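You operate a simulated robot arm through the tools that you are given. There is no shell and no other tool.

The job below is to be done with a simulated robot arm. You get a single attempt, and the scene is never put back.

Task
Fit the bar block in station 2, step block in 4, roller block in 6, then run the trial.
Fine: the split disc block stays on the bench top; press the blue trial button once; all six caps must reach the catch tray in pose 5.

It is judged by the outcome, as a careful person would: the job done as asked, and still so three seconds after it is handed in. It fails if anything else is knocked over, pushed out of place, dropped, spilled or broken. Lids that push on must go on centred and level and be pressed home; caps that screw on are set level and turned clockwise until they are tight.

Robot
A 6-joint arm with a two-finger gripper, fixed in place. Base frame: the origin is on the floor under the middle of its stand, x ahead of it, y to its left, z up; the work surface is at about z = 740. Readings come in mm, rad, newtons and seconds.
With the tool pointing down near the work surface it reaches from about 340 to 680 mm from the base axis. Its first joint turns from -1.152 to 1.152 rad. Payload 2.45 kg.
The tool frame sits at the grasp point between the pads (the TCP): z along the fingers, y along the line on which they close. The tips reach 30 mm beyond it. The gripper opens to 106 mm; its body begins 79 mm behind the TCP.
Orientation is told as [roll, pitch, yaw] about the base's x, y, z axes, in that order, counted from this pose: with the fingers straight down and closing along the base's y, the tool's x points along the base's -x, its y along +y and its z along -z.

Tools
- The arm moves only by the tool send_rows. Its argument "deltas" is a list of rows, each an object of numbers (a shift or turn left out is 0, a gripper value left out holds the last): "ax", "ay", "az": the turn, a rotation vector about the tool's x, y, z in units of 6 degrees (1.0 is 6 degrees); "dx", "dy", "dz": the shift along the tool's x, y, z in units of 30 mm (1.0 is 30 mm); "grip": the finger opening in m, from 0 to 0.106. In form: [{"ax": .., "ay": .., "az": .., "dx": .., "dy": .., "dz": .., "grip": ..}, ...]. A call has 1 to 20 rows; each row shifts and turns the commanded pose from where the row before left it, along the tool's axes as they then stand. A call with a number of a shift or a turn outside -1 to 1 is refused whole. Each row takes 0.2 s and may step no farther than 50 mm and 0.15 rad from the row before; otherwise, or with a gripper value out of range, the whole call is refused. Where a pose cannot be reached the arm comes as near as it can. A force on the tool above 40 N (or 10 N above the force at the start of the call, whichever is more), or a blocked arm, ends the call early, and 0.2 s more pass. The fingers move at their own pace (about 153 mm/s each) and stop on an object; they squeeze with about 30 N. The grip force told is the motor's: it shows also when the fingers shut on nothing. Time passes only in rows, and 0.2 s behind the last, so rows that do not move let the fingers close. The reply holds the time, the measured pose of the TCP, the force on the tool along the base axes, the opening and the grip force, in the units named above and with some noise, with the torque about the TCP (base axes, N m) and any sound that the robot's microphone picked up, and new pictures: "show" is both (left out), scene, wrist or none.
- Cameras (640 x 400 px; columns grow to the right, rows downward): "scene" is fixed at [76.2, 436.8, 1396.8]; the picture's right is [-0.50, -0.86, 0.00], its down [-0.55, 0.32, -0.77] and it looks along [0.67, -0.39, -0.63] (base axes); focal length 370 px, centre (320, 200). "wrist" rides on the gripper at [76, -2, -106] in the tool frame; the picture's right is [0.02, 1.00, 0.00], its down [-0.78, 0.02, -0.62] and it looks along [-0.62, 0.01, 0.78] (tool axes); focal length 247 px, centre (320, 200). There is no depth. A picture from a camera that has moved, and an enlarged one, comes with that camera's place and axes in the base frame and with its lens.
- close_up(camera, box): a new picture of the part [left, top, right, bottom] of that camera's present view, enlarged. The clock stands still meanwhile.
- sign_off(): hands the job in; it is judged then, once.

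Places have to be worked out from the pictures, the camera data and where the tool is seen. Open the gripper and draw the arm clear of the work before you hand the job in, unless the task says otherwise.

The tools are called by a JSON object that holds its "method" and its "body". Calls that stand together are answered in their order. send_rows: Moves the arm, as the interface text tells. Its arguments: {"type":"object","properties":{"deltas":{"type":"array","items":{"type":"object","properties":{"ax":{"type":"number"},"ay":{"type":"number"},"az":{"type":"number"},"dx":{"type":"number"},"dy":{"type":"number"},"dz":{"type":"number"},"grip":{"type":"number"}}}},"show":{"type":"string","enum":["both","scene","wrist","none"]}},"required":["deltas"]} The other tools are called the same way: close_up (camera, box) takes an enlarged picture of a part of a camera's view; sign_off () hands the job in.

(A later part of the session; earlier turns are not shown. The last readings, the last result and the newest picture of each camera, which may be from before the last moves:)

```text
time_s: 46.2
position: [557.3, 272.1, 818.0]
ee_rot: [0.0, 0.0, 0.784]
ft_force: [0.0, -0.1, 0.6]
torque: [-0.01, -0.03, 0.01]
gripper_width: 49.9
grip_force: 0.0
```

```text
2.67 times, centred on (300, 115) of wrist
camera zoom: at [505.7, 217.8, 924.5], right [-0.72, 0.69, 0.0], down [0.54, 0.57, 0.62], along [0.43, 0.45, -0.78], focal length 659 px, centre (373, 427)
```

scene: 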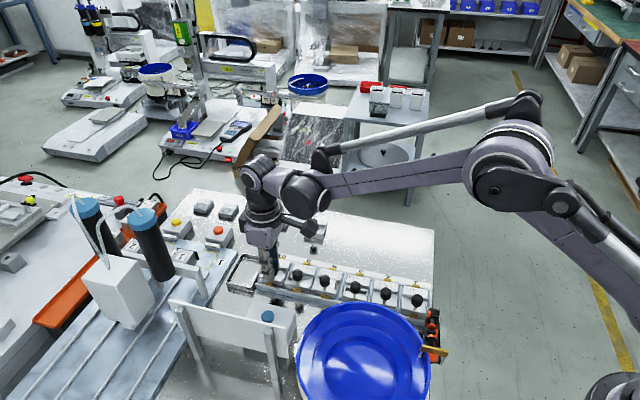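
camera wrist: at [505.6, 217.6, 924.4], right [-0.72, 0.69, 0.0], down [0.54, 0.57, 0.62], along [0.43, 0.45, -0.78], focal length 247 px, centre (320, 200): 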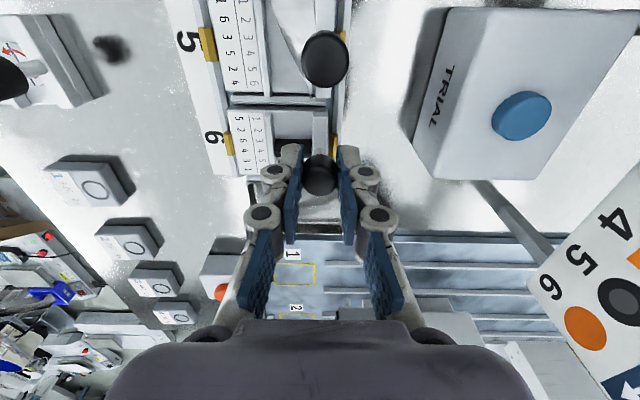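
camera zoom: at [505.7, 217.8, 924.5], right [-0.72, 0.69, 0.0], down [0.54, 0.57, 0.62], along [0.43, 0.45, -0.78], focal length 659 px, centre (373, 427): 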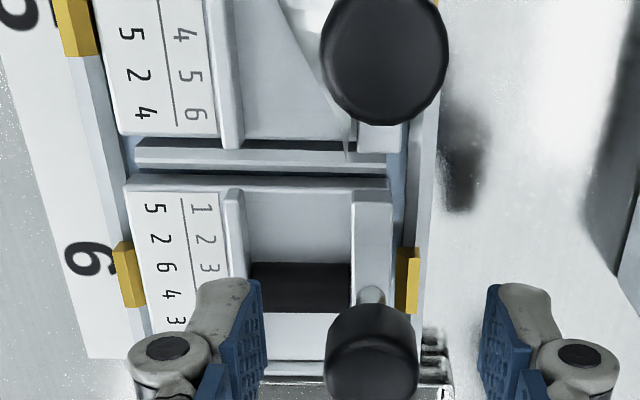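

Block 6 stays put after release. I lift away and take very close scene views of the front edges of blocks 6, 5, 4 and 2 to verify all are fully down.

{"method": "send_rows", "body": {"deltas": [{"dz": -0.5}, {"dz": -0.8}, {"dz": -0.85}, {"dz": -0.85}, {"dz": -0.5, "dy": -0.5}, {"dy": -0.9}, {"dy": -0.9}, {}], "show": "both"}}

{"method": "close_up", "body": {"camera": "scene", "box": [255, 255, 300, 285]}}

{"method": "close_up", "body": {"camera": "scene", "box": [280, 262, 325, 292]}}

{"method": "close_up", "body": {"camera": "scene", "box": [305, 268, 350, 298]}}

{"method": "close_up", "body": {"camera": "scene", "box": [365, 270, 410, 315]}}

```text
time_s: 48.0
position: [607.2, 222.7, 922.7]
ee_rot: [-0.001, 0.001, 0.784]
ft_force: [0.1, 0.2, 0.7]
torque: [0.01, 0.0, -0.02]
gripper_width: 49.9
grip_force: 0.0
camera wrist: at [554.4, 169.2, 1029.1], right [-0.72, 0.69, 0.0], down [0.54, 0.57, 0.62], along [0.43, 0.45, -0.78], focal length 247 px, centre (320, 200)
```

scene: 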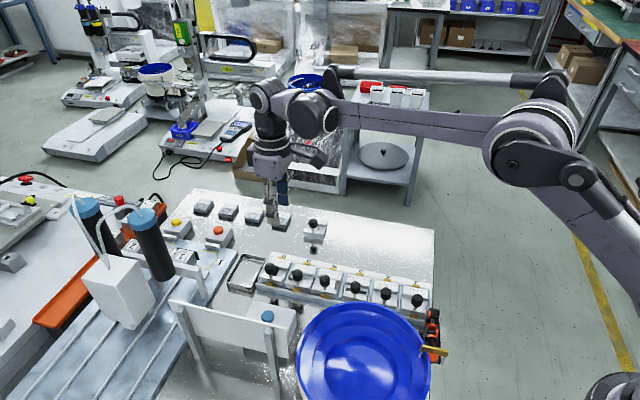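
wrist: 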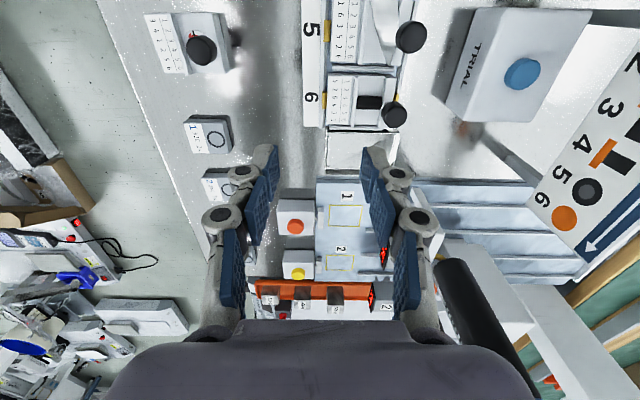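

```text
13.33 times, centred on (278, 270) of scene
camera zoom: at [76.2, 436.8, 1396.8], right [-0.5, -0.86, 0.0], down [-0.55, 0.32, -0.77], along [0.67, -0.39, -0.63], focal length 4931 px, centre (887, -733)
```

zoom: 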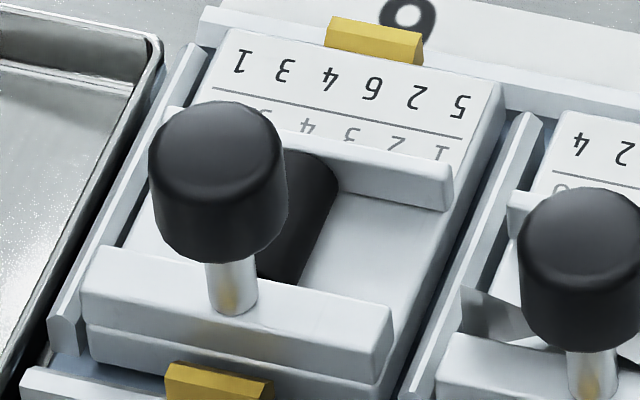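

```text
13.33 times, centred on (302, 277) of scene
camera zoom: at [76.2, 436.8, 1396.8], right [-0.5, -0.86, 0.0], down [-0.55, 0.32, -0.77], along [0.67, -0.39, -0.63], focal length 4931 px, centre (553, -827)
```

zoom: 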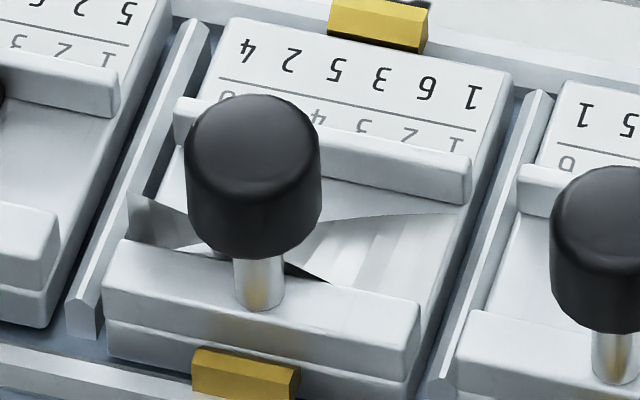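

```text
13.33 times, centred on (328, 283) of scene
camera zoom: at [76.2, 436.8, 1396.8], right [-0.5, -0.86, 0.0], down [-0.55, 0.32, -0.77], along [0.67, -0.39, -0.63], focal length 4931 px, centre (220, -907)
```

zoom: 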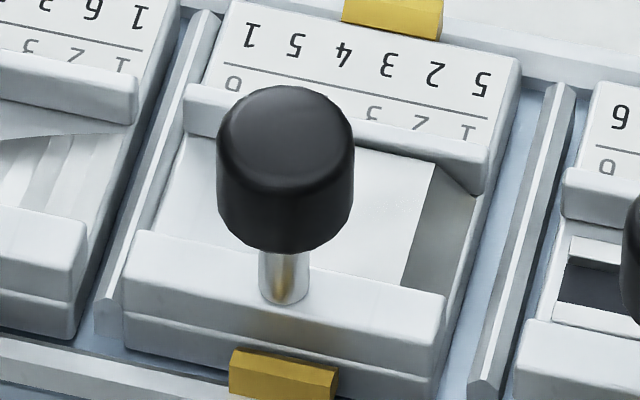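

```text
8.89 times, centred on (388, 292) of scene
camera zoom: at [76.2, 436.8, 1396.8], right [-0.5, -0.86, 0.0], down [-0.55, 0.32, -0.77], along [0.67, -0.39, -0.63], focal length 3287 px, centre (-280, -622)
```

zoom: 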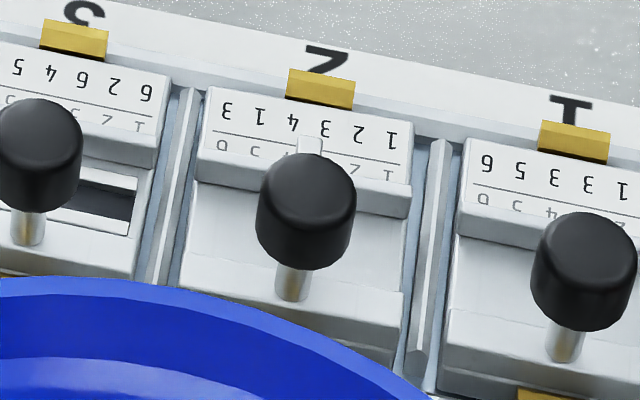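

Edge comparisons suggest block 6 may sit slightly higher than block 5, or slightly across. To measure it directly, I close the fingers and touch the knob tops gently from above, starting with knob 6 and then knob 5 as reference.

{"method": "send_rows", "body": {"deltas": [{"dy": 0.9, "grip": 0.0}, {"dy": 0.9}, {"dy": 0.5}, {"dz": 0.8}, {"dz": 0.8}, {"dz": 0.7}, {}], "show": "both"}}

{"method": "close_up", "body": {"camera": "wrist", "box": [220, 60, 420, 220]}}

```text
time_s: 49.6
position: [558.2, 272.9, 852.9]
ee_rot: [-0.003, -0.002, 0.785]
ft_force: [0.0, 0.5, 0.3]
torque: [0.02, -0.01, 0.05]
gripper_width: 0.0
grip_force: 28.9
camera wrist: at [505.0, 218.0, 960.0], right [-0.72, 0.69, 0.0], down [0.54, 0.57, 0.62], along [0.43, 0.45, -0.78], focal length 247 px, centre (320, 200)
```

scene: 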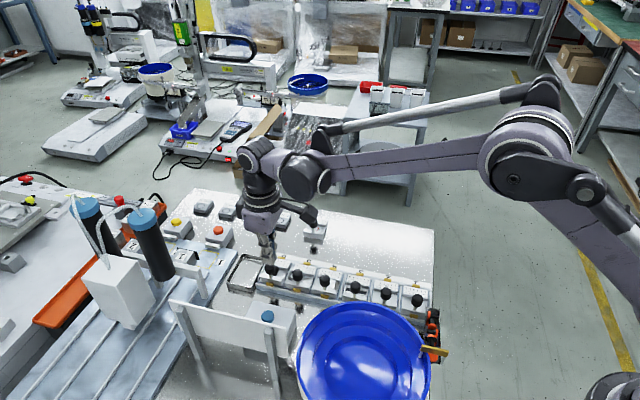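
wrist: 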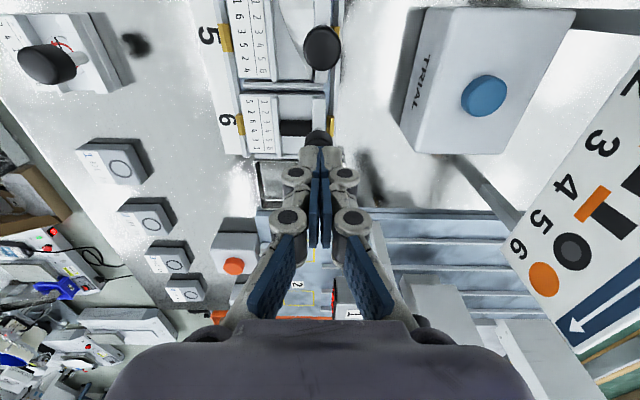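

```text
2.50 times, centred on (320, 140) of wrist
camera zoom: at [505.0, 218.0, 960.0], right [-0.72, 0.69, 0.0], down [0.54, 0.57, 0.62], along [0.43, 0.45, -0.78], focal length 617 px, centre (320, 350)
```

zoom: 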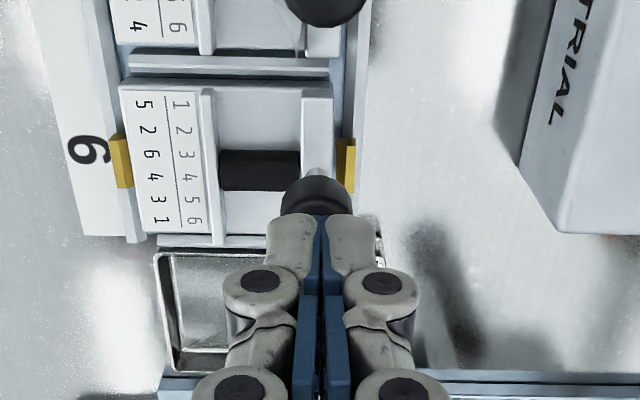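

The closed fingertips are right over knob 6. I lower in small steps until light contact.

{"method": "send_rows", "body": {"deltas": [{"dz": 0.05}, {"dz": 0.05}, {"dz": 0.034}, {}], "show": "none"}}

{"method": "send_rows", "body": {"deltas": [{"dz": 0.034}, {}], "show": "none"}}

{"method": "send_rows", "body": {"deltas": [{"dz": 0.034}, {}], "show": "none"}}

```text
time_s: 50.6
position: [558.6, 271.0, 850.2]
ee_rot: [-0.001, 0.002, 0.786]
ft_force: [-0.4, -0.3, 0.4]
torque: [0.0, 0.0, 0.02]
gripper_width: 0.0
grip_force: 28.9
```

```text
time_s: 51.2
position: [559.0, 272.2, 848.7]
ee_rot: [-0.001, 0.001, 0.786]
ft_force: [0.7, -0.2, 0.0]
torque: [0.01, 0.0, -0.01]
gripper_width: 0.0
grip_force: 28.5
```

```text
time_s: 51.8
position: [559.0, 272.1, 846.7]
ee_rot: [-0.002, -0.001, 0.786]
ft_force: [0.2, -0.6, 0.5]
torque: [0.02, -0.01, -0.01]
gripper_width: 0.1
grip_force: 28.5
```

{"method": "send_rows", "body": {"deltas": [{"dz": 0.034}, {}], "show": "none"}}

{"method": "send_rows", "body": {"deltas": [{"dz": 0.034}, {}], "show": "none"}}

{"method": "send_rows", "body": {"deltas": [{"dz": 0.034}, {}], "show": "none"}}

```text
time_s: 52.4
position: [557.4, 270.7, 847.2]
ee_rot: [-0.001, 0.0, 0.786]
ft_force: [0.6, -0.2, 0.3]
torque: [-0.05, -0.01, 0.03]
gripper_width: 0.2
grip_force: 28.6
```

```text
time_s: 53.0
position: [556.9, 271.7, 845.0]
ee_rot: [-0.002, 0.0, 0.784]
ft_force: [-0.8, -0.2, -1.1]
torque: [0.0, -0.02, 0.01]
gripper_width: 0.0
grip_force: 28.4
```

```text
time_s: 53.6
position: [558.4, 271.8, 844.5]
ee_rot: [-0.002, 0.001, 0.784]
ft_force: [-0.3, 0.4, 0.5]
torque: [-0.03, -0.03, 0.02]
gripper_width: 0.1
grip_force: 28.6
```

{"method": "send_rows", "body": {"deltas": [{"dz": 0.034}, {}], "show": "none"}}

{"method": "send_rows", "body": {"deltas": [{"dz": 0.034}, {}], "show": "none"}}

{"method": "send_rows", "body": {"deltas": [{"dz": 0.034}, {}], "show": "wrist"}}

```text
time_s: 54.2
position: [557.4, 272.3, 843.8]
ee_rot: [-0.001, 0.0, 0.784]
ft_force: [0.7, 0.5, 0.5]
torque: [-0.01, -0.01, 0.0]
gripper_width: 0.0
grip_force: 28.6
```

```text
time_s: 54.8
position: [558.1, 272.1, 842.8]
ee_rot: [-0.002, 0.0, 0.784]
ft_force: [-0.5, 0.7, -0.5]
torque: [-0.01, 0.0, 0.0]
gripper_width: 0.0
grip_force: 29.5
```

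```text
time_s: 55.4
position: [558.1, 273.0, 840.2]
ee_rot: [-0.002, 0.0, 0.786]
ft_force: [-0.2, 0.1, 0.6]
torque: [0.01, -0.02, 0.01]
gripper_width: 0.0
grip_force: 28.7
camera wrist: at [505.4, 218.0, 948.0], right [-0.72, 0.69, 0.0], down [0.54, 0.57, 0.62], along [0.43, 0.45, -0.78], focal length 247 px, centre (320, 200)
```

wrist: 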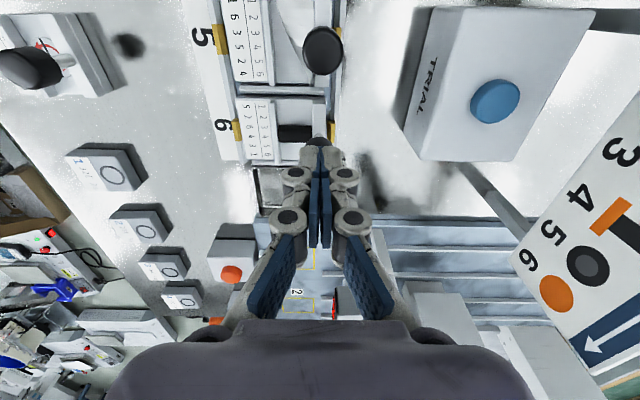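

{"method": "send_rows", "body": {"deltas": [{"dz": 0.034}, {}], "show": "none"}}

{"method": "send_rows", "body": {"deltas": [{"dz": 0.034}, {}], "show": "none"}}

{"method": "close_up", "body": {"camera": "scene", "box": [255, 245, 300, 285]}}

```text
time_s: 56.0
position: [558.6, 272.2, 840.4]
ee_rot: [-0.001, 0.0, 0.785]
ft_force: [-0.5, 0.0, -0.7]
torque: [0.0, 0.0, 0.0]
gripper_width: 0.2
grip_force: 29.0
```

```text
time_s: 56.6
position: [557.3, 271.6, 839.9]
ee_rot: [-0.001, 0.0, 0.784]
ft_force: [-0.5, 0.0, 0.5]
torque: [-0.02, 0.05, 0.01]
gripper_width: 0.0
grip_force: 28.4
```

```text
10.00 times, centred on (278, 265) of scene
camera zoom: at [76.2, 436.8, 1396.8], right [-0.5, -0.86, 0.0], down [-0.55, 0.32, -0.77], along [0.67, -0.39, -0.63], focal length 3698 px, centre (745, -450)
```

zoom: 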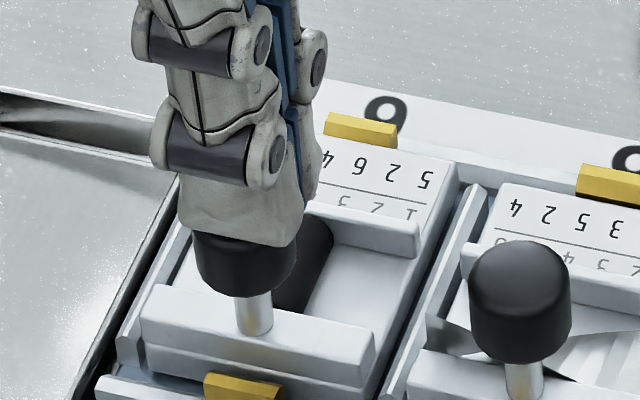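

{"method": "send_rows", "body": {"deltas": [{"dz": 0.034}, {}], "show": "none"}}

{"method": "send_rows", "body": {"deltas": [{"dz": 0.034}, {}], "show": "none"}}

{"method": "send_rows", "body": {"deltas": [{"dz": 0.034}, {}], "show": "none"}}

```text
time_s: 57.2
position: [557.2, 271.3, 839.0]
ee_rot: [-0.003, 0.001, 0.784]
ft_force: [-0.3, 0.2, 0.3]
torque: [-0.01, 0.01, -0.02]
gripper_width: 0.0
grip_force: 29.6
```

```text
time_s: 57.8
position: [557.0, 272.6, 838.5]
ee_rot: [-0.001, -0.002, 0.785]
ft_force: [1.3, 0.5, 10.6]
torque: [0.01, -0.07, 0.01]
gripper_width: 6.0
grip_force: 28.7
```

```text
time_s: 58.4
position: [557.5, 272.4, 838.2]
ee_rot: [0.0, -0.003, 0.786]
ft_force: [1.8, 0.4, 26.2]
torque: [0.03, -0.12, 0.0]
gripper_width: 6.3
grip_force: 28.6
```

Contact with knob 6 begins about 15.6 mm below my start height. I lift, move over knob 5 (60 mm back along the row), and touch it the same way for reference.

{"method": "send_rows", "body": {"deltas": [{"dz": -0.45}, {"dz": -0.459}, {"dx": 0.667, "dy": 0.067}, {"dx": 0.667}, {"dx": 0.666}, {"dz": 0.4}, {"dz": 0.333}, {}], "show": "both"}}

{"method": "close_up", "body": {"camera": "scene", "box": [280, 250, 325, 290]}}

```text
time_s: 60.2
position: [514.8, 231.3, 842.1]
ee_rot: [0.0, 0.0, 0.787]
ft_force: [0.2, -0.8, 0.3]
torque: [0.0, 0.01, -0.02]
gripper_width: 0.0
grip_force: 28.4
camera wrist: at [461.7, 177.1, 949.0], right [-0.72, 0.69, 0.0], down [0.54, 0.57, 0.62], along [0.43, 0.45, -0.78], focal length 247 px, centre (320, 200)
```

scene: 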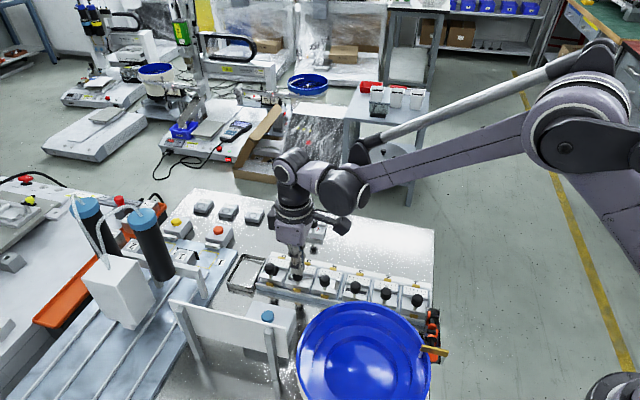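
wrist: 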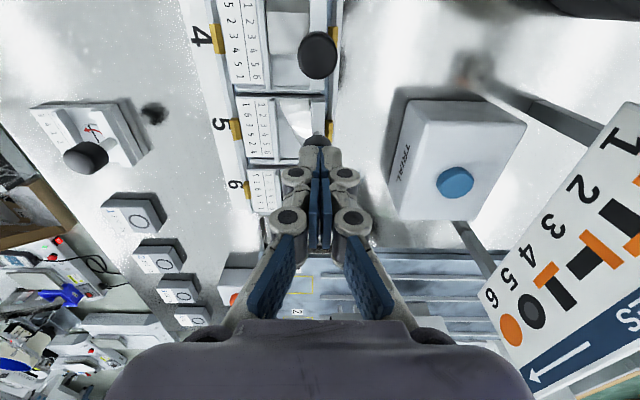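

```text
10.00 times, centred on (302, 270) of scene
camera zoom: at [76.2, 436.8, 1396.8], right [-0.5, -0.86, 0.0], down [-0.55, 0.32, -0.77], along [0.67, -0.39, -0.63], focal length 3698 px, centre (495, -500)
```

zoom: 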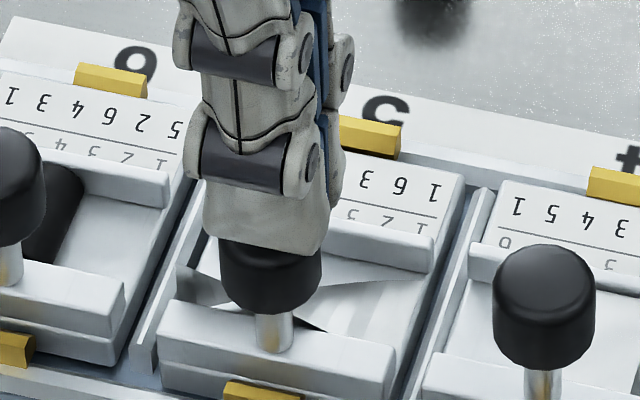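

{"method": "send_rows", "body": {"deltas": [{"dz": 0.034}, {"dz": 0.034}, {}], "show": "none"}}

{"method": "send_rows", "body": {"deltas": [{"dz": 0.034}, {}], "show": "none"}}

{"method": "send_rows", "body": {"deltas": [{"dz": 0.034}, {}], "show": "none"}}

```text
time_s: 61.0
position: [514.1, 231.7, 840.3]
ee_rot: [-0.001, -0.002, 0.785]
ft_force: [-0.2, 0.0, -0.1]
torque: [0.02, -0.03, -0.02]
gripper_width: 0.4
grip_force: 28.6
```

```text
time_s: 61.6
position: [514.8, 230.6, 838.8]
ee_rot: [-0.001, 0.001, 0.786]
ft_force: [-0.2, -0.8, 0.1]
torque: [0.0, 0.04, 0.02]
gripper_width: 0.2
grip_force: 28.5
```

```text
time_s: 62.2
position: [514.2, 232.6, 838.1]
ee_rot: [-0.003, 0.001, 0.786]
ft_force: [-0.1, -0.3, 0.3]
torque: [0.03, 0.01, -0.03]
gripper_width: 0.0
grip_force: 29.1
```

{"method": "send_rows", "body": {"deltas": [{"dz": 0.034}, {}], "show": "none"}}

{"method": "send_rows", "body": {"deltas": [{"dz": 0.034}, {}], "show": "none"}}

{"method": "send_rows", "body": {"deltas": [{"dz": 0.034}, {}], "show": "none"}}

```text
time_s: 62.8
position: [515.5, 230.0, 837.6]
ee_rot: [-0.003, 0.0, 0.785]
ft_force: [-0.1, -0.7, 0.2]
torque: [-0.03, 0.01, 0.03]
gripper_width: 0.0
grip_force: 28.2
```

```text
time_s: 63.4
position: [513.6, 232.1, 836.4]
ee_rot: [-0.003, -0.001, 0.785]
ft_force: [-0.1, 1.2, 3.9]
torque: [0.03, 0.0, 0.01]
gripper_width: 6.0
grip_force: 28.6
```

```text
time_s: 64.0
position: [513.7, 231.8, 835.5]
ee_rot: [-0.002, -0.001, 0.786]
ft_force: [1.7, 3.0, 35.1]
torque: [0.15, -0.09, 0.0]
gripper_width: 6.2
grip_force: 28.5
```

Knob 5 contact begins at about -18.0 mm, so block 6 stands about 2.2 mm high and needs pressing home. I touch knob 4 as well before pressing.

{"method": "send_rows", "body": {"deltas": [{"dz": -0.45}, {"dz": -0.455}, {"dx": 0.644, "dy": -0.05}, {"dx": 0.644}, {"dx": 0.645}, {"dz": 0.4}, {"dz": 0.367}, {}], "show": "wrist"}}

{"method": "close_up", "body": {"camera": "scene", "box": [300, 255, 345, 295]}}

```text
time_s: 65.8
position: [473.7, 188.5, 838.2]
ee_rot: [-0.002, 0.0, 0.786]
ft_force: [-0.2, -0.3, 0.2]
torque: [-0.04, -0.01, 0.03]
gripper_width: 0.0
grip_force: 28.3
camera wrist: at [421.2, 134.0, 945.2], right [-0.72, 0.69, 0.0], down [0.54, 0.57, 0.62], along [0.43, 0.45, -0.78], focal length 247 px, centre (320, 200)
```

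wrist: 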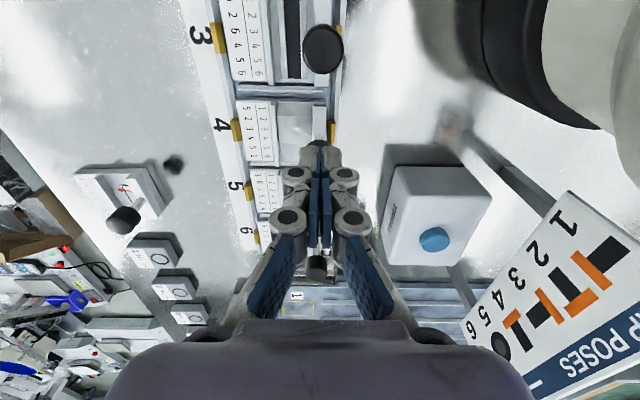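

```text
10.00 times, centred on (322, 275) of scene
camera zoom: at [76.2, 436.8, 1396.8], right [-0.5, -0.86, 0.0], down [-0.55, 0.32, -0.77], along [0.67, -0.39, -0.63], focal length 3698 px, centre (295, -550)
```

zoom: 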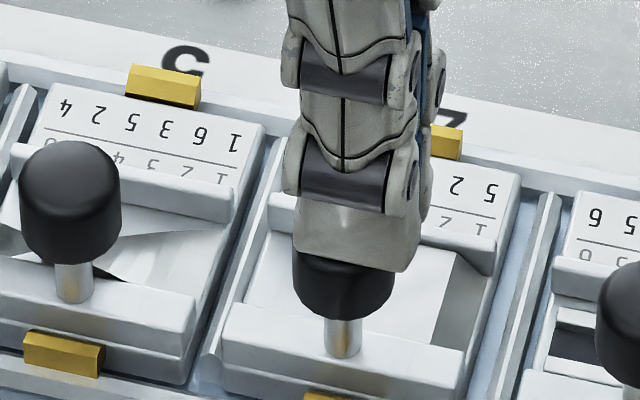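

{"method": "send_rows", "body": {"deltas": [{"dz": 0.034}, {}], "show": "none"}}

{"method": "send_rows", "body": {"deltas": [{"dz": 0.034}, {}], "show": "none"}}

{"method": "send_rows", "body": {"deltas": [{"dz": 0.034}, {}], "show": "none"}}

```text
time_s: 66.4
position: [474.7, 189.4, 839.0]
ee_rot: [-0.002, 0.001, 0.786]
ft_force: [1.0, -0.2, -1.5]
torque: [0.04, -0.02, 0.0]
gripper_width: 0.1
grip_force: 28.8
```

```text
time_s: 67.0
position: [475.2, 188.9, 837.7]
ee_rot: [-0.002, 0.0, 0.786]
ft_force: [0.1, 0.6, -0.9]
torque: [0.0, -0.01, 0.02]
gripper_width: 0.1
grip_force: 28.4
```

```text
time_s: 67.6
position: [474.1, 188.7, 835.6]
ee_rot: [-0.002, -0.002, 0.784]
ft_force: [1.9, -0.2, 16.4]
torque: [0.07, -0.08, 0.04]
gripper_width: 6.1
grip_force: 28.3
```

{"method": "send_rows", "body": {"deltas": [{"dz": 0.02}, {}], "show": "none"}}

{"method": "send_rows", "body": {"deltas": [{"dz": 0.02}, {}], "show": "none"}}

```text
time_s: 68.3
position: [475.2, 188.9, 836.2]
ee_rot: [-0.002, -0.002, 0.786]
ft_force: [-1.6, 0.9, 11.1]
torque: [0.02, 0.02, -0.02]
gripper_width: 5.7
grip_force: 28.5
stopped in row 2: the force on the tool passed its limit at 41 N (the readings are from after the stop); the commanded pose is now the measured one
```

```text
time_s: 68.9
position: [474.5, 188.7, 836.0]
ee_rot: [0.001, -0.002, 0.785]
ft_force: [-1.8, -0.6, 37.6]
torque: [0.02, 0.01, 0.01]
gripper_width: 6.0
grip_force: 28.4
```

Block 4 is solid: 41 N with almost no give, knob only about 0.5 mm above knob 5. Block 6 was 2.2 mm high and springy, so I go back to knob 6 and press it down firmly.

{"method": "send_rows", "body": {"deltas": [{"dz": -0.5}, {"dz": -0.5}, {"dx": -0.983, "dy": -0.017}, {"dx": -0.983}, {"dx": -0.983}, {"dx": -0.984}, {"dz": 0.4}, {"dz": 0.35}, {}], "show": "none"}}

{"method": "send_rows", "body": {"deltas": [{"dz": 0.034}, {"dz": 0.034}, {}], "show": "none"}}

```text
time_s: 70.9
position: [557.3, 272.4, 842.4]
ee_rot: [0.0, -0.003, 0.785]
ft_force: [0.4, 0.5, 0.0]
torque: [0.01, 0.01, 0.0]
gripper_width: 0.3
grip_force: 28.8
```

```text
time_s: 71.7
position: [557.3, 271.2, 841.3]
ee_rot: [-0.001, -0.001, 0.785]
ft_force: [0.6, 0.4, 0.5]
torque: [0.02, 0.05, -0.01]
gripper_width: 0.0
grip_force: 29.1
```

{"method": "send_rows", "body": {"deltas": [{"dz": 0.034}, {"dz": 0.034}, {}], "show": "none"}}

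{"method": "send_rows", "body": {"deltas": [{"dz": 0.034}, {}], "show": "none"}}

{"method": "send_rows", "body": {"deltas": [{"dz": 0.034}, {}], "show": "none"}}

```text
time_s: 72.5
position: [559.1, 272.7, 838.2]
ee_rot: [-0.001, -0.002, 0.784]
ft_force: [-0.2, -0.4, 1.1]
torque: [0.03, -0.02, 0.03]
gripper_width: 0.0
grip_force: 28.7
```

```text
time_s: 73.1
position: [559.5, 272.3, 839.1]
ee_rot: [0.001, -0.002, 0.787]
ft_force: [-0.1, -0.1, 0.1]
torque: [0.01, 0.0, 0.05]
gripper_width: 0.0
grip_force: 29.0
```

```text
time_s: 73.7
position: [558.4, 272.0, 837.5]
ee_rot: [-0.001, -0.002, 0.785]
ft_force: [0.6, 2.2, 12.0]
torque: [0.07, -0.05, -0.02]
gripper_width: 5.8
grip_force: 28.1
```

{"method": "send_rows", "body": {"deltas": [{"dz": 0.02}, {}], "show": "none"}}

{"method": "send_rows", "body": {"deltas": [{"dz": 0.02}, {}], "show": "none"}}

{"method": "send_rows", "body": {"deltas": [{"dz": 0.015}, {}], "show": "none"}}

```text
time_s: 74.3
position: [557.9, 272.3, 837.6]
ee_rot: [0.0, -0.002, 0.784]
ft_force: [3.2, 2.9, 29.1]
torque: [0.12, -0.16, 0.02]
gripper_width: 6.1
grip_force: 28.8
```

```text
time_s: 74.9
position: [557.3, 271.9, 838.0]
ee_rot: [0.0, -0.002, 0.785]
ft_force: [-1.7, -0.9, 9.2]
torque: [-0.06, -0.01, 0.02]
gripper_width: 5.7
grip_force: 28.2
stopped in row 2: the force on the tool passed its limit at 40 N (the readings are from after the stop); the commanded pose is now the measured one
```

```text
time_s: 75.5
position: [559.1, 272.3, 837.0]
ee_rot: [-0.001, -0.001, 0.785]
ft_force: [-1.4, -1.4, 20.1]
torque: [-0.02, -0.02, -0.03]
gripper_width: 6.0
grip_force: 28.8
```

{"method": "send_rows", "body": {"deltas": [{"dz": -0.5}, {"dz": -0.8}, {"dz": -0.8}, {"dy": -0.9}, {"dy": -0.9}, {"dy": -0.5}, {}], "show": "none"}}

{"method": "close_up", "body": {"camera": "scene", "box": [250, 245, 330, 300]}}

{"method": "close_up", "body": {"camera": "scene", "box": [255, 265, 285, 290]}}

{"method": "close_up", "body": {"camera": "scene", "box": [283, 273, 313, 298]}}

{"method": "close_up", "body": {"camera": "scene", "box": [311, 278, 341, 303]}}

```text
time_s: 77.1
position: [608.4, 224.6, 899.2]
ee_rot: [0.0, 0.0, 0.785]
ft_force: [0.6, 0.5, -0.2]
torque: [-0.01, -0.02, 0.02]
gripper_width: 0.1
grip_force: 28.8
```

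```text
7.27 times, centred on (290, 272) of scene
camera zoom: at [76.2, 436.8, 1396.8], right [-0.5, -0.86, 0.0], down [-0.55, 0.32, -0.77], along [0.67, -0.39, -0.63], focal length 2690 px, centre (538, -327)
```

zoom: 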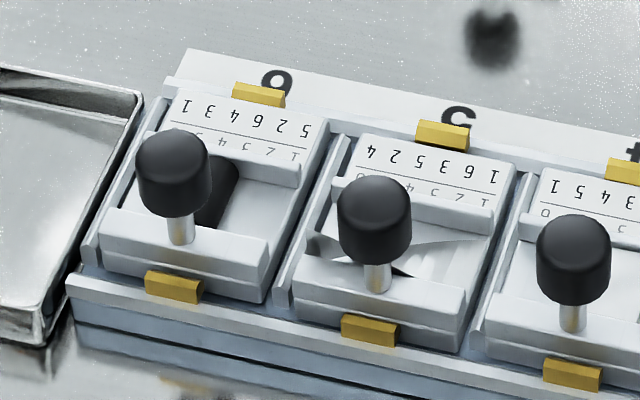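

```text
16.00 times, centred on (270, 278) of scene
camera zoom: at [76.2, 436.8, 1396.8], right [-0.5, -0.86, 0.0], down [-0.55, 0.32, -0.77], along [0.67, -0.39, -0.63], focal length 5917 px, centre (1120, -1040)
```

zoom: 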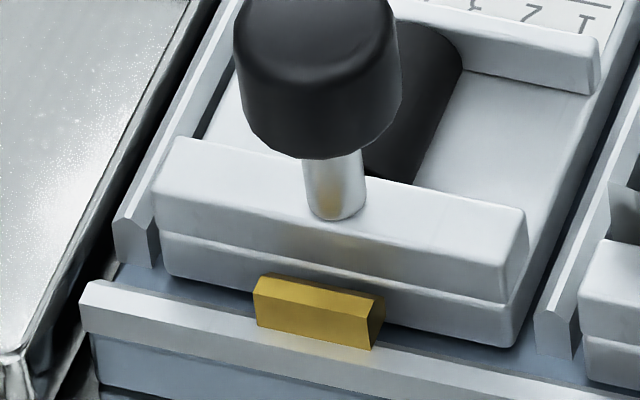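

```text
16.00 times, centred on (298, 286) of scene
camera zoom: at [76.2, 436.8, 1396.8], right [-0.5, -0.86, 0.0], down [-0.55, 0.32, -0.77], along [0.67, -0.39, -0.63], focal length 5917 px, centre (672, -1168)
```

zoom: 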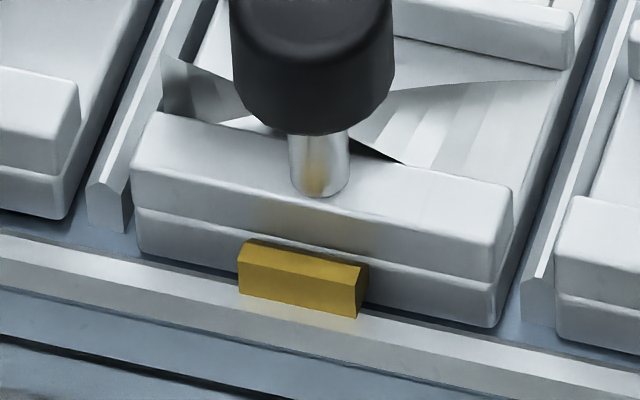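

```text
16.00 times, centred on (326, 290) of scene
camera zoom: at [76.2, 436.8, 1396.8], right [-0.5, -0.86, 0.0], down [-0.55, 0.32, -0.77], along [0.67, -0.39, -0.63], focal length 5917 px, centre (224, -1248)
```

zoom: 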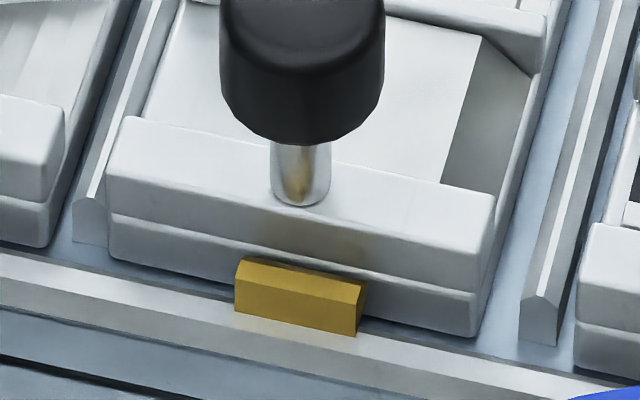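

Close views show block 6 dropped about 0.6 mm from pressing and is now nearly level with block 5. Block 4 sits about 3 mm toward station 5 in its pocket. I return to knob 4 with open fingers to centre it, testing gently whether it moves freely.

{"method": "send_rows", "body": {"deltas": [{"dx": 0.968, "dy": 0.575, "grip": 0.05}, {"dx": 0.968, "dy": 0.575}, {"dx": 0.967, "dy": 0.575}, {"dx": 0.967, "dy": 0.575}, {"dz": 0.6}, {"dz": 0.6}, {"dz": 0.6}, {}], "show": "wrist"}}

{"method": "close_up", "body": {"camera": "wrist", "box": [220, 60, 420, 220]}}

```text
time_s: 78.9
position: [477.3, 190.1, 844.9]
ee_rot: [0.001, -0.001, 0.785]
ft_force: [-0.4, 0.7, 0.0]
torque: [0.02, 0.02, 0.01]
gripper_width: 50.0
grip_force: 0.1
camera wrist: at [425.3, 135.2, 952.2], right [-0.72, 0.69, 0.0], down [0.54, 0.57, 0.62], along [0.43, 0.45, -0.78], focal length 247 px, centre (320, 200)
```

wrist: 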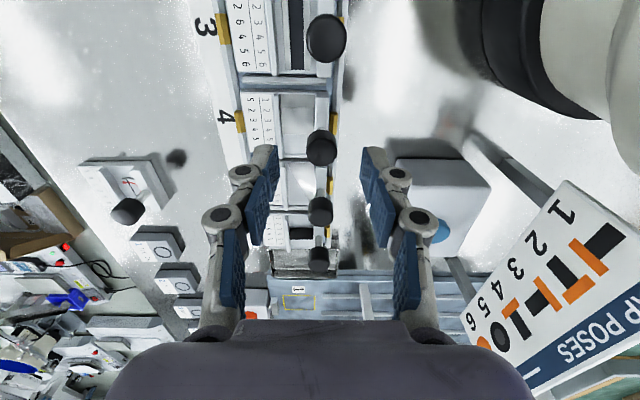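

```text
2.50 times, centred on (320, 140) of wrist
camera zoom: at [425.3, 135.2, 952.2], right [-0.72, 0.69, 0.0], down [0.54, 0.57, 0.62], along [0.43, 0.45, -0.78], focal length 617 px, centre (320, 350)
```

zoom: 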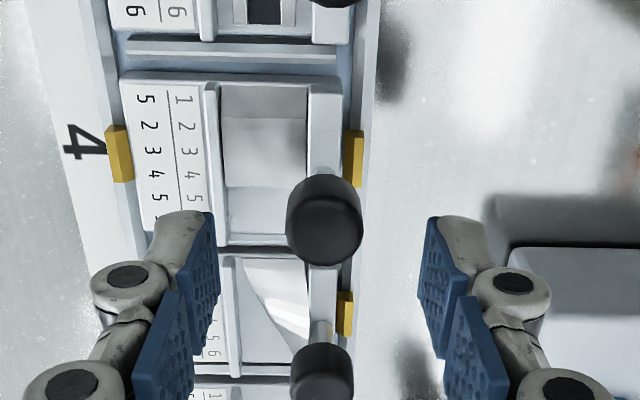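

{"method": "send_rows", "body": {"deltas": [{"dz": 0.45}, {"dz": 0.48}, {}, {"grip": 0.0}, {}, {}], "show": "none"}}

{"method": "send_rows", "body": {"deltas": [{"dz": -0.03}, {}], "show": "none"}}

{"method": "send_rows", "body": {"deltas": [{"dz": -0.03}, {}], "show": "none"}}

```text
time_s: 80.3
position: [478.2, 191.2, 817.9]
ee_rot: [0.001, -0.003, 0.786]
ft_force: [-4.3, 2.6, 2.7]
torque: [0.06, 0.1, -0.02]
gripper_width: 18.9
grip_force: 30.3
```

```text
time_s: 80.9
position: [477.1, 191.8, 818.7]
ee_rot: [0.001, -0.003, 0.786]
ft_force: [0.8, 7.6, -21.6]
torque: [0.34, -0.04, -0.02]
gripper_width: 19.1
grip_force: 30.0
```

```text
time_s: 81.5
position: [478.6, 190.1, 819.1]
ee_rot: [-0.001, -0.005, 0.786]
ft_force: [3.3, 11.2, -25.6]
torque: [0.39, -0.19, 0.01]
gripper_width: 19.2
grip_force: 30.2
```

The seat grips block 4 firmly: a 25 N pull does not lift it. It is latched in place, so I leave it there, undo the pull and release.

{"method": "send_rows", "body": {"deltas": [{"dz": 0.06}, {}, {"grip": 0.03}, {"grip": 0.05}, {}], "show": "none"}}

{"method": "close_up", "body": {"camera": "scene", "box": [311, 278, 341, 303]}}

```text
time_s: 82.7
position: [476.5, 188.6, 817.9]
ee_rot: [0.0, -0.001, 0.786]
ft_force: [-0.3, 0.7, -0.4]
torque: [0.03, 0.02, -0.02]
gripper_width: 49.9
grip_force: 0.0
```

```text
16.00 times, centred on (326, 290) of scene
camera zoom: at [76.2, 436.8, 1396.8], right [-0.5, -0.86, 0.0], down [-0.55, 0.32, -0.77], along [0.67, -0.39, -0.63], focal length 5917 px, centre (224, -1248)
```

zoom: 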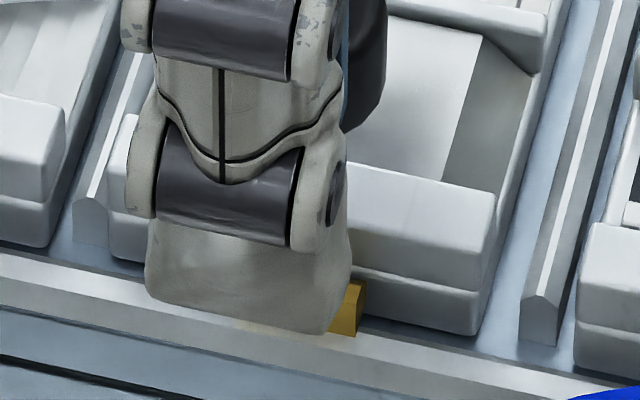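

Block 4 has not moved. I lift, close the fingers and go to knob 2, to make sure the bar block is pressed home too.

{"method": "send_rows", "body": {"deltas": [{"dz": -0.8}, {"dz": -0.95}, {"dx": 0.8, "grip": 0.0}, {"dx": 0.8}, {"dx": 0.8}, {"dx": 0.8}, {"dx": 0.8}, {"dz": 0.45}, {"dz": 0.45}, {}], "show": "both"}}

{"method": "close_up", "body": {"camera": "wrist", "box": [220, 60, 420, 220]}}

{"method": "close_up", "body": {"camera": "scene", "box": [360, 260, 410, 310]}}

```text
time_s: 84.9
position: [390.6, 105.2, 842.0]
ee_rot: [-0.002, -0.002, 0.785]
ft_force: [-0.2, 0.6, -0.2]
torque: [-0.01, 0.01, 0.01]
gripper_width: 0.0
grip_force: 28.4
camera wrist: at [338.8, 50.0, 948.5], right [-0.72, 0.69, 0.0], down [0.54, 0.57, 0.62], along [0.43, 0.45, -0.78], focal length 247 px, centre (320, 200)
```

scene: 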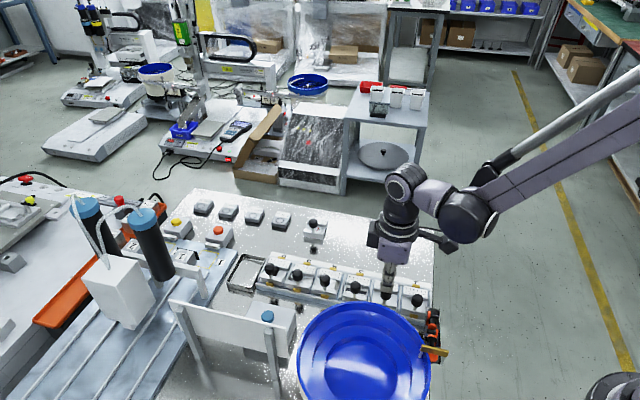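
wrist: 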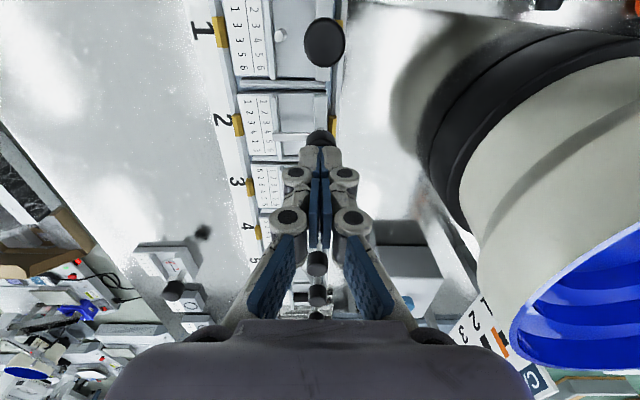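

```text
2.50 times, centred on (320, 140) of wrist
camera zoom: at [338.8, 50.0, 948.5], right [-0.72, 0.69, 0.0], down [0.54, 0.57, 0.62], along [0.43, 0.45, -0.78], focal length 617 px, centre (320, 350)
```

zoom: 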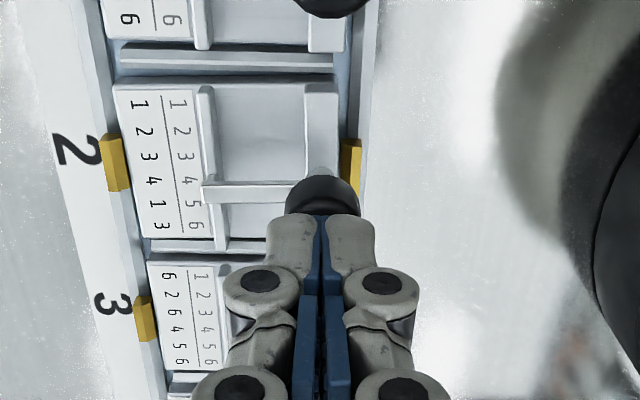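

```text
8.00 times, centred on (385, 285) of scene
camera zoom: at [76.2, 436.8, 1396.8], right [-0.5, -0.86, 0.0], down [-0.55, 0.32, -0.77], along [0.67, -0.39, -0.63], focal length 2959 px, centre (-200, -480)
```

zoom: 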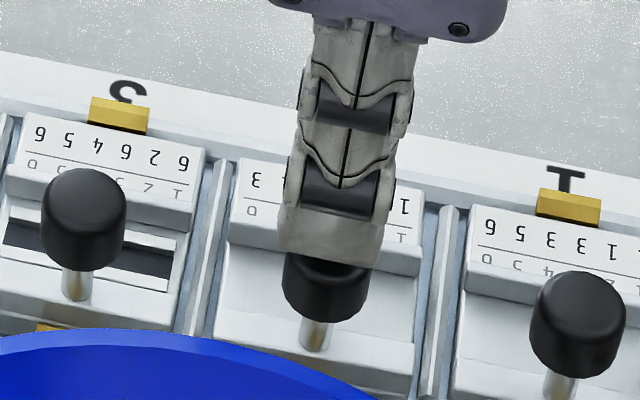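

{"method": "send_rows", "body": {"deltas": [{"dz": 0.05}, {"dz": 0.05}, {}], "show": "none"}}

{"method": "send_rows", "body": {"deltas": [{"dz": 0.034}, {}], "show": "none"}}

{"method": "send_rows", "body": {"deltas": [{"dz": 0.034}, {}], "show": "none"}}

{"method": "send_rows", "body": {"deltas": [{"dz": 0.034}, {}], "show": "none"}}

```text
time_s: 85.7
position: [392.1, 104.7, 840.2]
ee_rot: [0.0, -0.003, 0.785]
ft_force: [-0.6, 0.3, -1.3]
torque: [0.0, -0.01, -0.01]
gripper_width: 0.3
grip_force: 28.6
```

```text
time_s: 86.3
position: [391.4, 105.2, 839.1]
ee_rot: [0.001, -0.002, 0.787]
ft_force: [-0.6, -0.1, 0.2]
torque: [0.01, 0.0, -0.01]
gripper_width: 0.2
grip_force: 28.4
```

```text
time_s: 86.9
position: [392.6, 105.5, 837.2]
ee_rot: [0.0, -0.002, 0.784]
ft_force: [-0.4, 0.1, 0.3]
torque: [-0.02, 0.01, 0.0]
gripper_width: 0.1
grip_force: 29.2
```

```text
time_s: 87.5
position: [392.3, 105.2, 837.3]
ee_rot: [0.0, -0.001, 0.785]
ft_force: [-1.4, 0.0, -0.5]
torque: [-0.03, 0.0, -0.01]
gripper_width: 0.3
grip_force: 28.2
```

{"method": "send_rows", "body": {"deltas": [{"dz": 0.034}, {}], "show": "none"}}

{"method": "send_rows", "body": {"deltas": [{"dz": 0.034}, {}], "show": "none"}}

{"method": "send_rows", "body": {"deltas": [{"dz": 0.034}, {}], "show": "none"}}

```text
time_s: 88.1
position: [391.3, 105.0, 837.5]
ee_rot: [-0.001, -0.002, 0.786]
ft_force: [1.7, 0.7, 16.8]
torque: [0.0, -0.03, 0.02]
gripper_width: 6.0
grip_force: 28.3
```

```text
time_s: 88.6
position: [391.1, 104.7, 836.9]
ee_rot: [0.001, -0.001, 0.786]
ft_force: [-0.6, -0.9, 14.2]
torque: [0.01, 0.09, -0.05]
gripper_width: 6.0
grip_force: 28.6
stopped in row 2: the force on the tool passed its limit at 42 N (the readings are from after the stop); the commanded pose is now the measured one
```

```text
time_s: 89.0
position: [392.1, 105.3, 835.7]
ee_rot: [0.0, -0.001, 0.785]
ft_force: [-1.5, 0.2, 14.8]
torque: [-0.04, 0.05, 0.0]
gripper_width: 5.7
grip_force: 28.6
stopped in row 2: the force on the tool passed its limit at 43 N (the readings are from after the stop); the commanded pose is now the measured one
```

The bar block is solid on the floor: 42 N with no give, knob at the same height as knob 5. I check that it is latched like the others by gripping the knob and giving a tiny upward pull.

{"method": "send_rows", "body": {"deltas": [{"dz": -0.7}, {"dz": -0.3, "grip": 0.05}, {}, {"dz": 0.6}, {"dz": 0.6}, {"dz": 0.45}, {}, {"grip": 0.0}, {}, {}], "show": "wrist"}}

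{"method": "send_rows", "body": {"deltas": [{"dz": -0.03}, {}], "show": "none"}}

```text
time_s: 91.2
position: [391.1, 106.4, 815.7]
ee_rot: [0.0, -0.001, 0.788]
ft_force: [-1.8, 1.5, -0.8]
torque: [0.08, 0.06, 0.08]
gripper_width: 19.3
grip_force: 30.1
camera wrist: at [338.7, 50.5, 922.4], right [-0.72, 0.69, 0.0], down [0.54, 0.57, 0.62], along [0.43, 0.45, -0.78], focal length 247 px, centre (320, 200)
```

wrist: 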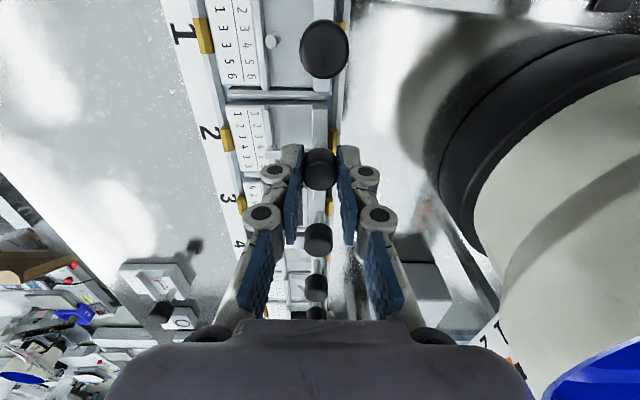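

```text
time_s: 91.8
position: [390.9, 105.6, 817.5]
ee_rot: [0.0, -0.002, 0.785]
ft_force: [-2.9, 0.7, -28.5]
torque: [0.01, 0.0, 0.05]
gripper_width: 19.4
grip_force: 29.5
```

All three fitted blocks are latched: the bar block also resists a 28 N pull. I undo the pull, release, and move up to survey the trial button and the poses board next to it.

{"method": "send_rows", "body": {"deltas": [{"dz": 0.03}, {}, {"grip": 0.03}, {"grip": 0.05}, {}, {"dz": -0.8}, {"dz": -0.9}, {"dz": -0.9}, {"dz": -0.9}, {"dz": -0.9}, {}], "show": "both"}}

{"method": "close_up", "body": {"camera": "scene", "box": [160, 270, 320, 400]}}

{"method": "close_up", "body": {"camera": "scene", "box": [250, 240, 450, 340]}}

```text
time_s: 94.2
position: [391.4, 104.1, 949.4]
ee_rot: [-0.001, -0.002, 0.785]
ft_force: [0.1, -0.3, 0.4]
torque: [0.01, 0.03, 0.01]
gripper_width: 50.1
grip_force: 0.1
camera wrist: at [339.4, 49.6, 1055.0], right [-0.72, 0.69, 0.0], down [0.54, 0.57, 0.62], along [0.43, 0.45, -0.78], focal length 247 px, centre (320, 200)
```

scene: 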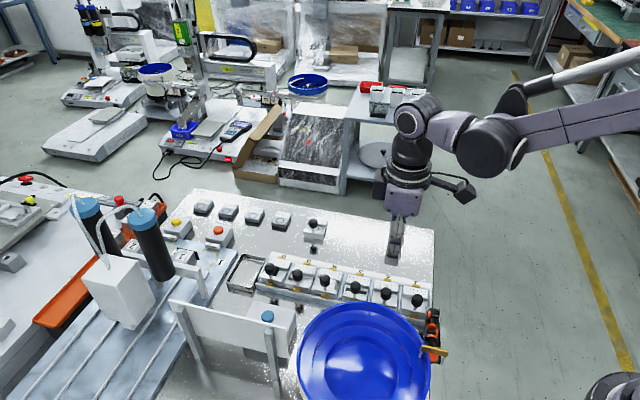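
wrist: 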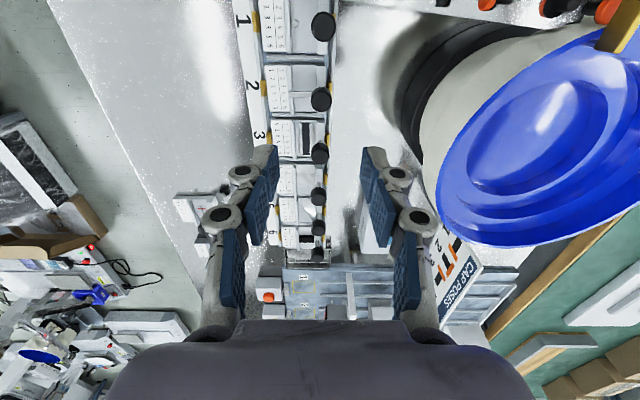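

```text
3.08 times, centred on (240, 335) of scene
camera zoom: at [76.2, 436.8, 1396.8], right [-0.5, -0.86, 0.0], down [-0.55, 0.32, -0.77], along [0.67, -0.39, -0.63], focal length 1138 px, centre (566, -215)
```

zoom: 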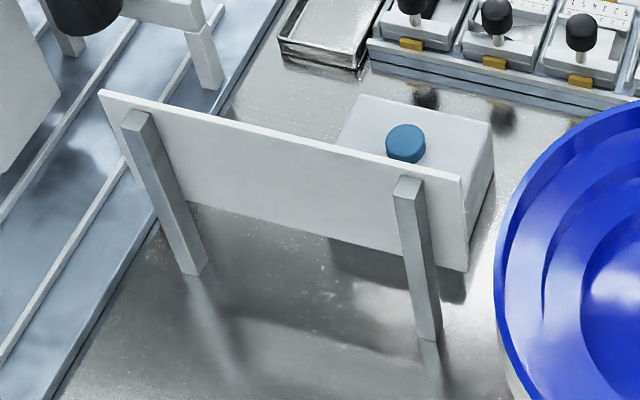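

```text
3.20 times, centred on (350, 290) of scene
camera zoom: at [76.2, 436.8, 1396.8], right [-0.5, -0.86, 0.0], down [-0.55, 0.32, -0.77], along [0.67, -0.39, -0.63], focal length 1183 px, centre (224, -88)
```

zoom: 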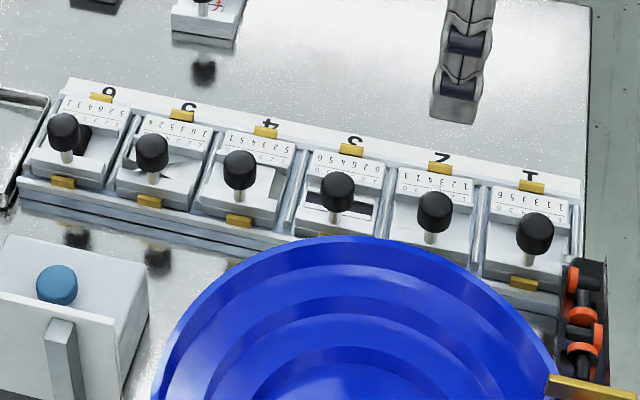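

All six stations are filled and the split disc block is still on the bench. The trial button is near (462,317) with its top around z≈803, and the vertical poses board stands about 70 mm behind it. I move high over the button with the fingers closed and look.

{"method": "send_rows", "body": {"deltas": [{"dx": -0.83, "dy": 0.41, "grip": 0.0}, {"dx": -0.83, "dy": 0.41}, {"dx": -0.83, "dy": 0.41}, {"dx": -0.83, "dy": 0.41}, {"dx": -0.83, "dy": 0.41}, {"dx": -0.83, "dy": 0.41}, {"dx": -0.83, "dy": 0.41}, {"dx": -0.83, "dy": 0.41}, {}], "show": "both"}}

{"method": "close_up", "body": {"camera": "wrist", "box": [230, 60, 430, 200]}}

```text
time_s: 96.2
position: [463.7, 315.0, 949.0]
ee_rot: [0.0, -0.001, 0.785]
ft_force: [0.9, 0.5, -0.7]
torque: [-0.01, 0.02, 0.01]
gripper_width: 0.0
grip_force: 28.6
camera wrist: at [410.7, 260.8, 1055.6], right [-0.72, 0.69, 0.0], down [0.54, 0.56, 0.62], along [0.43, 0.45, -0.78], focal length 247 px, centre (320, 200)
```

scene: 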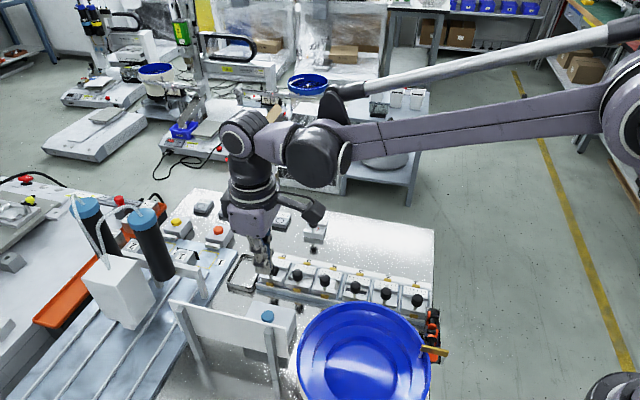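
wrist: 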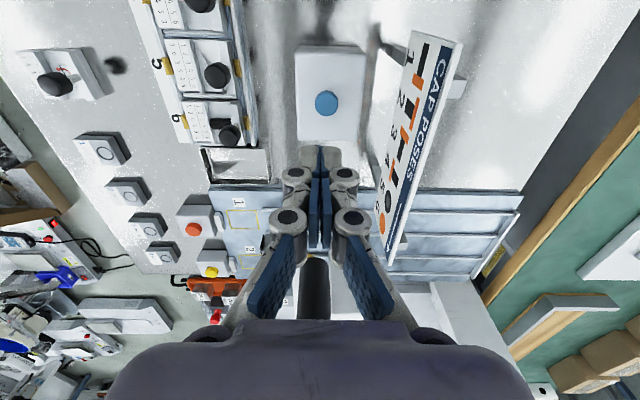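

```text
2.86 times, centred on (330, 130) of wrist
camera zoom: at [410.7, 260.8, 1055.6], right [-0.72, 0.69, 0.0], down [0.54, 0.56, 0.62], along [0.43, 0.45, -0.78], focal length 706 px, centre (291, 400)
```

zoom: 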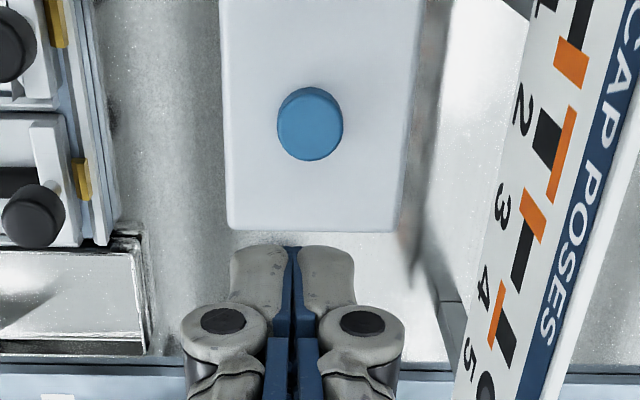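

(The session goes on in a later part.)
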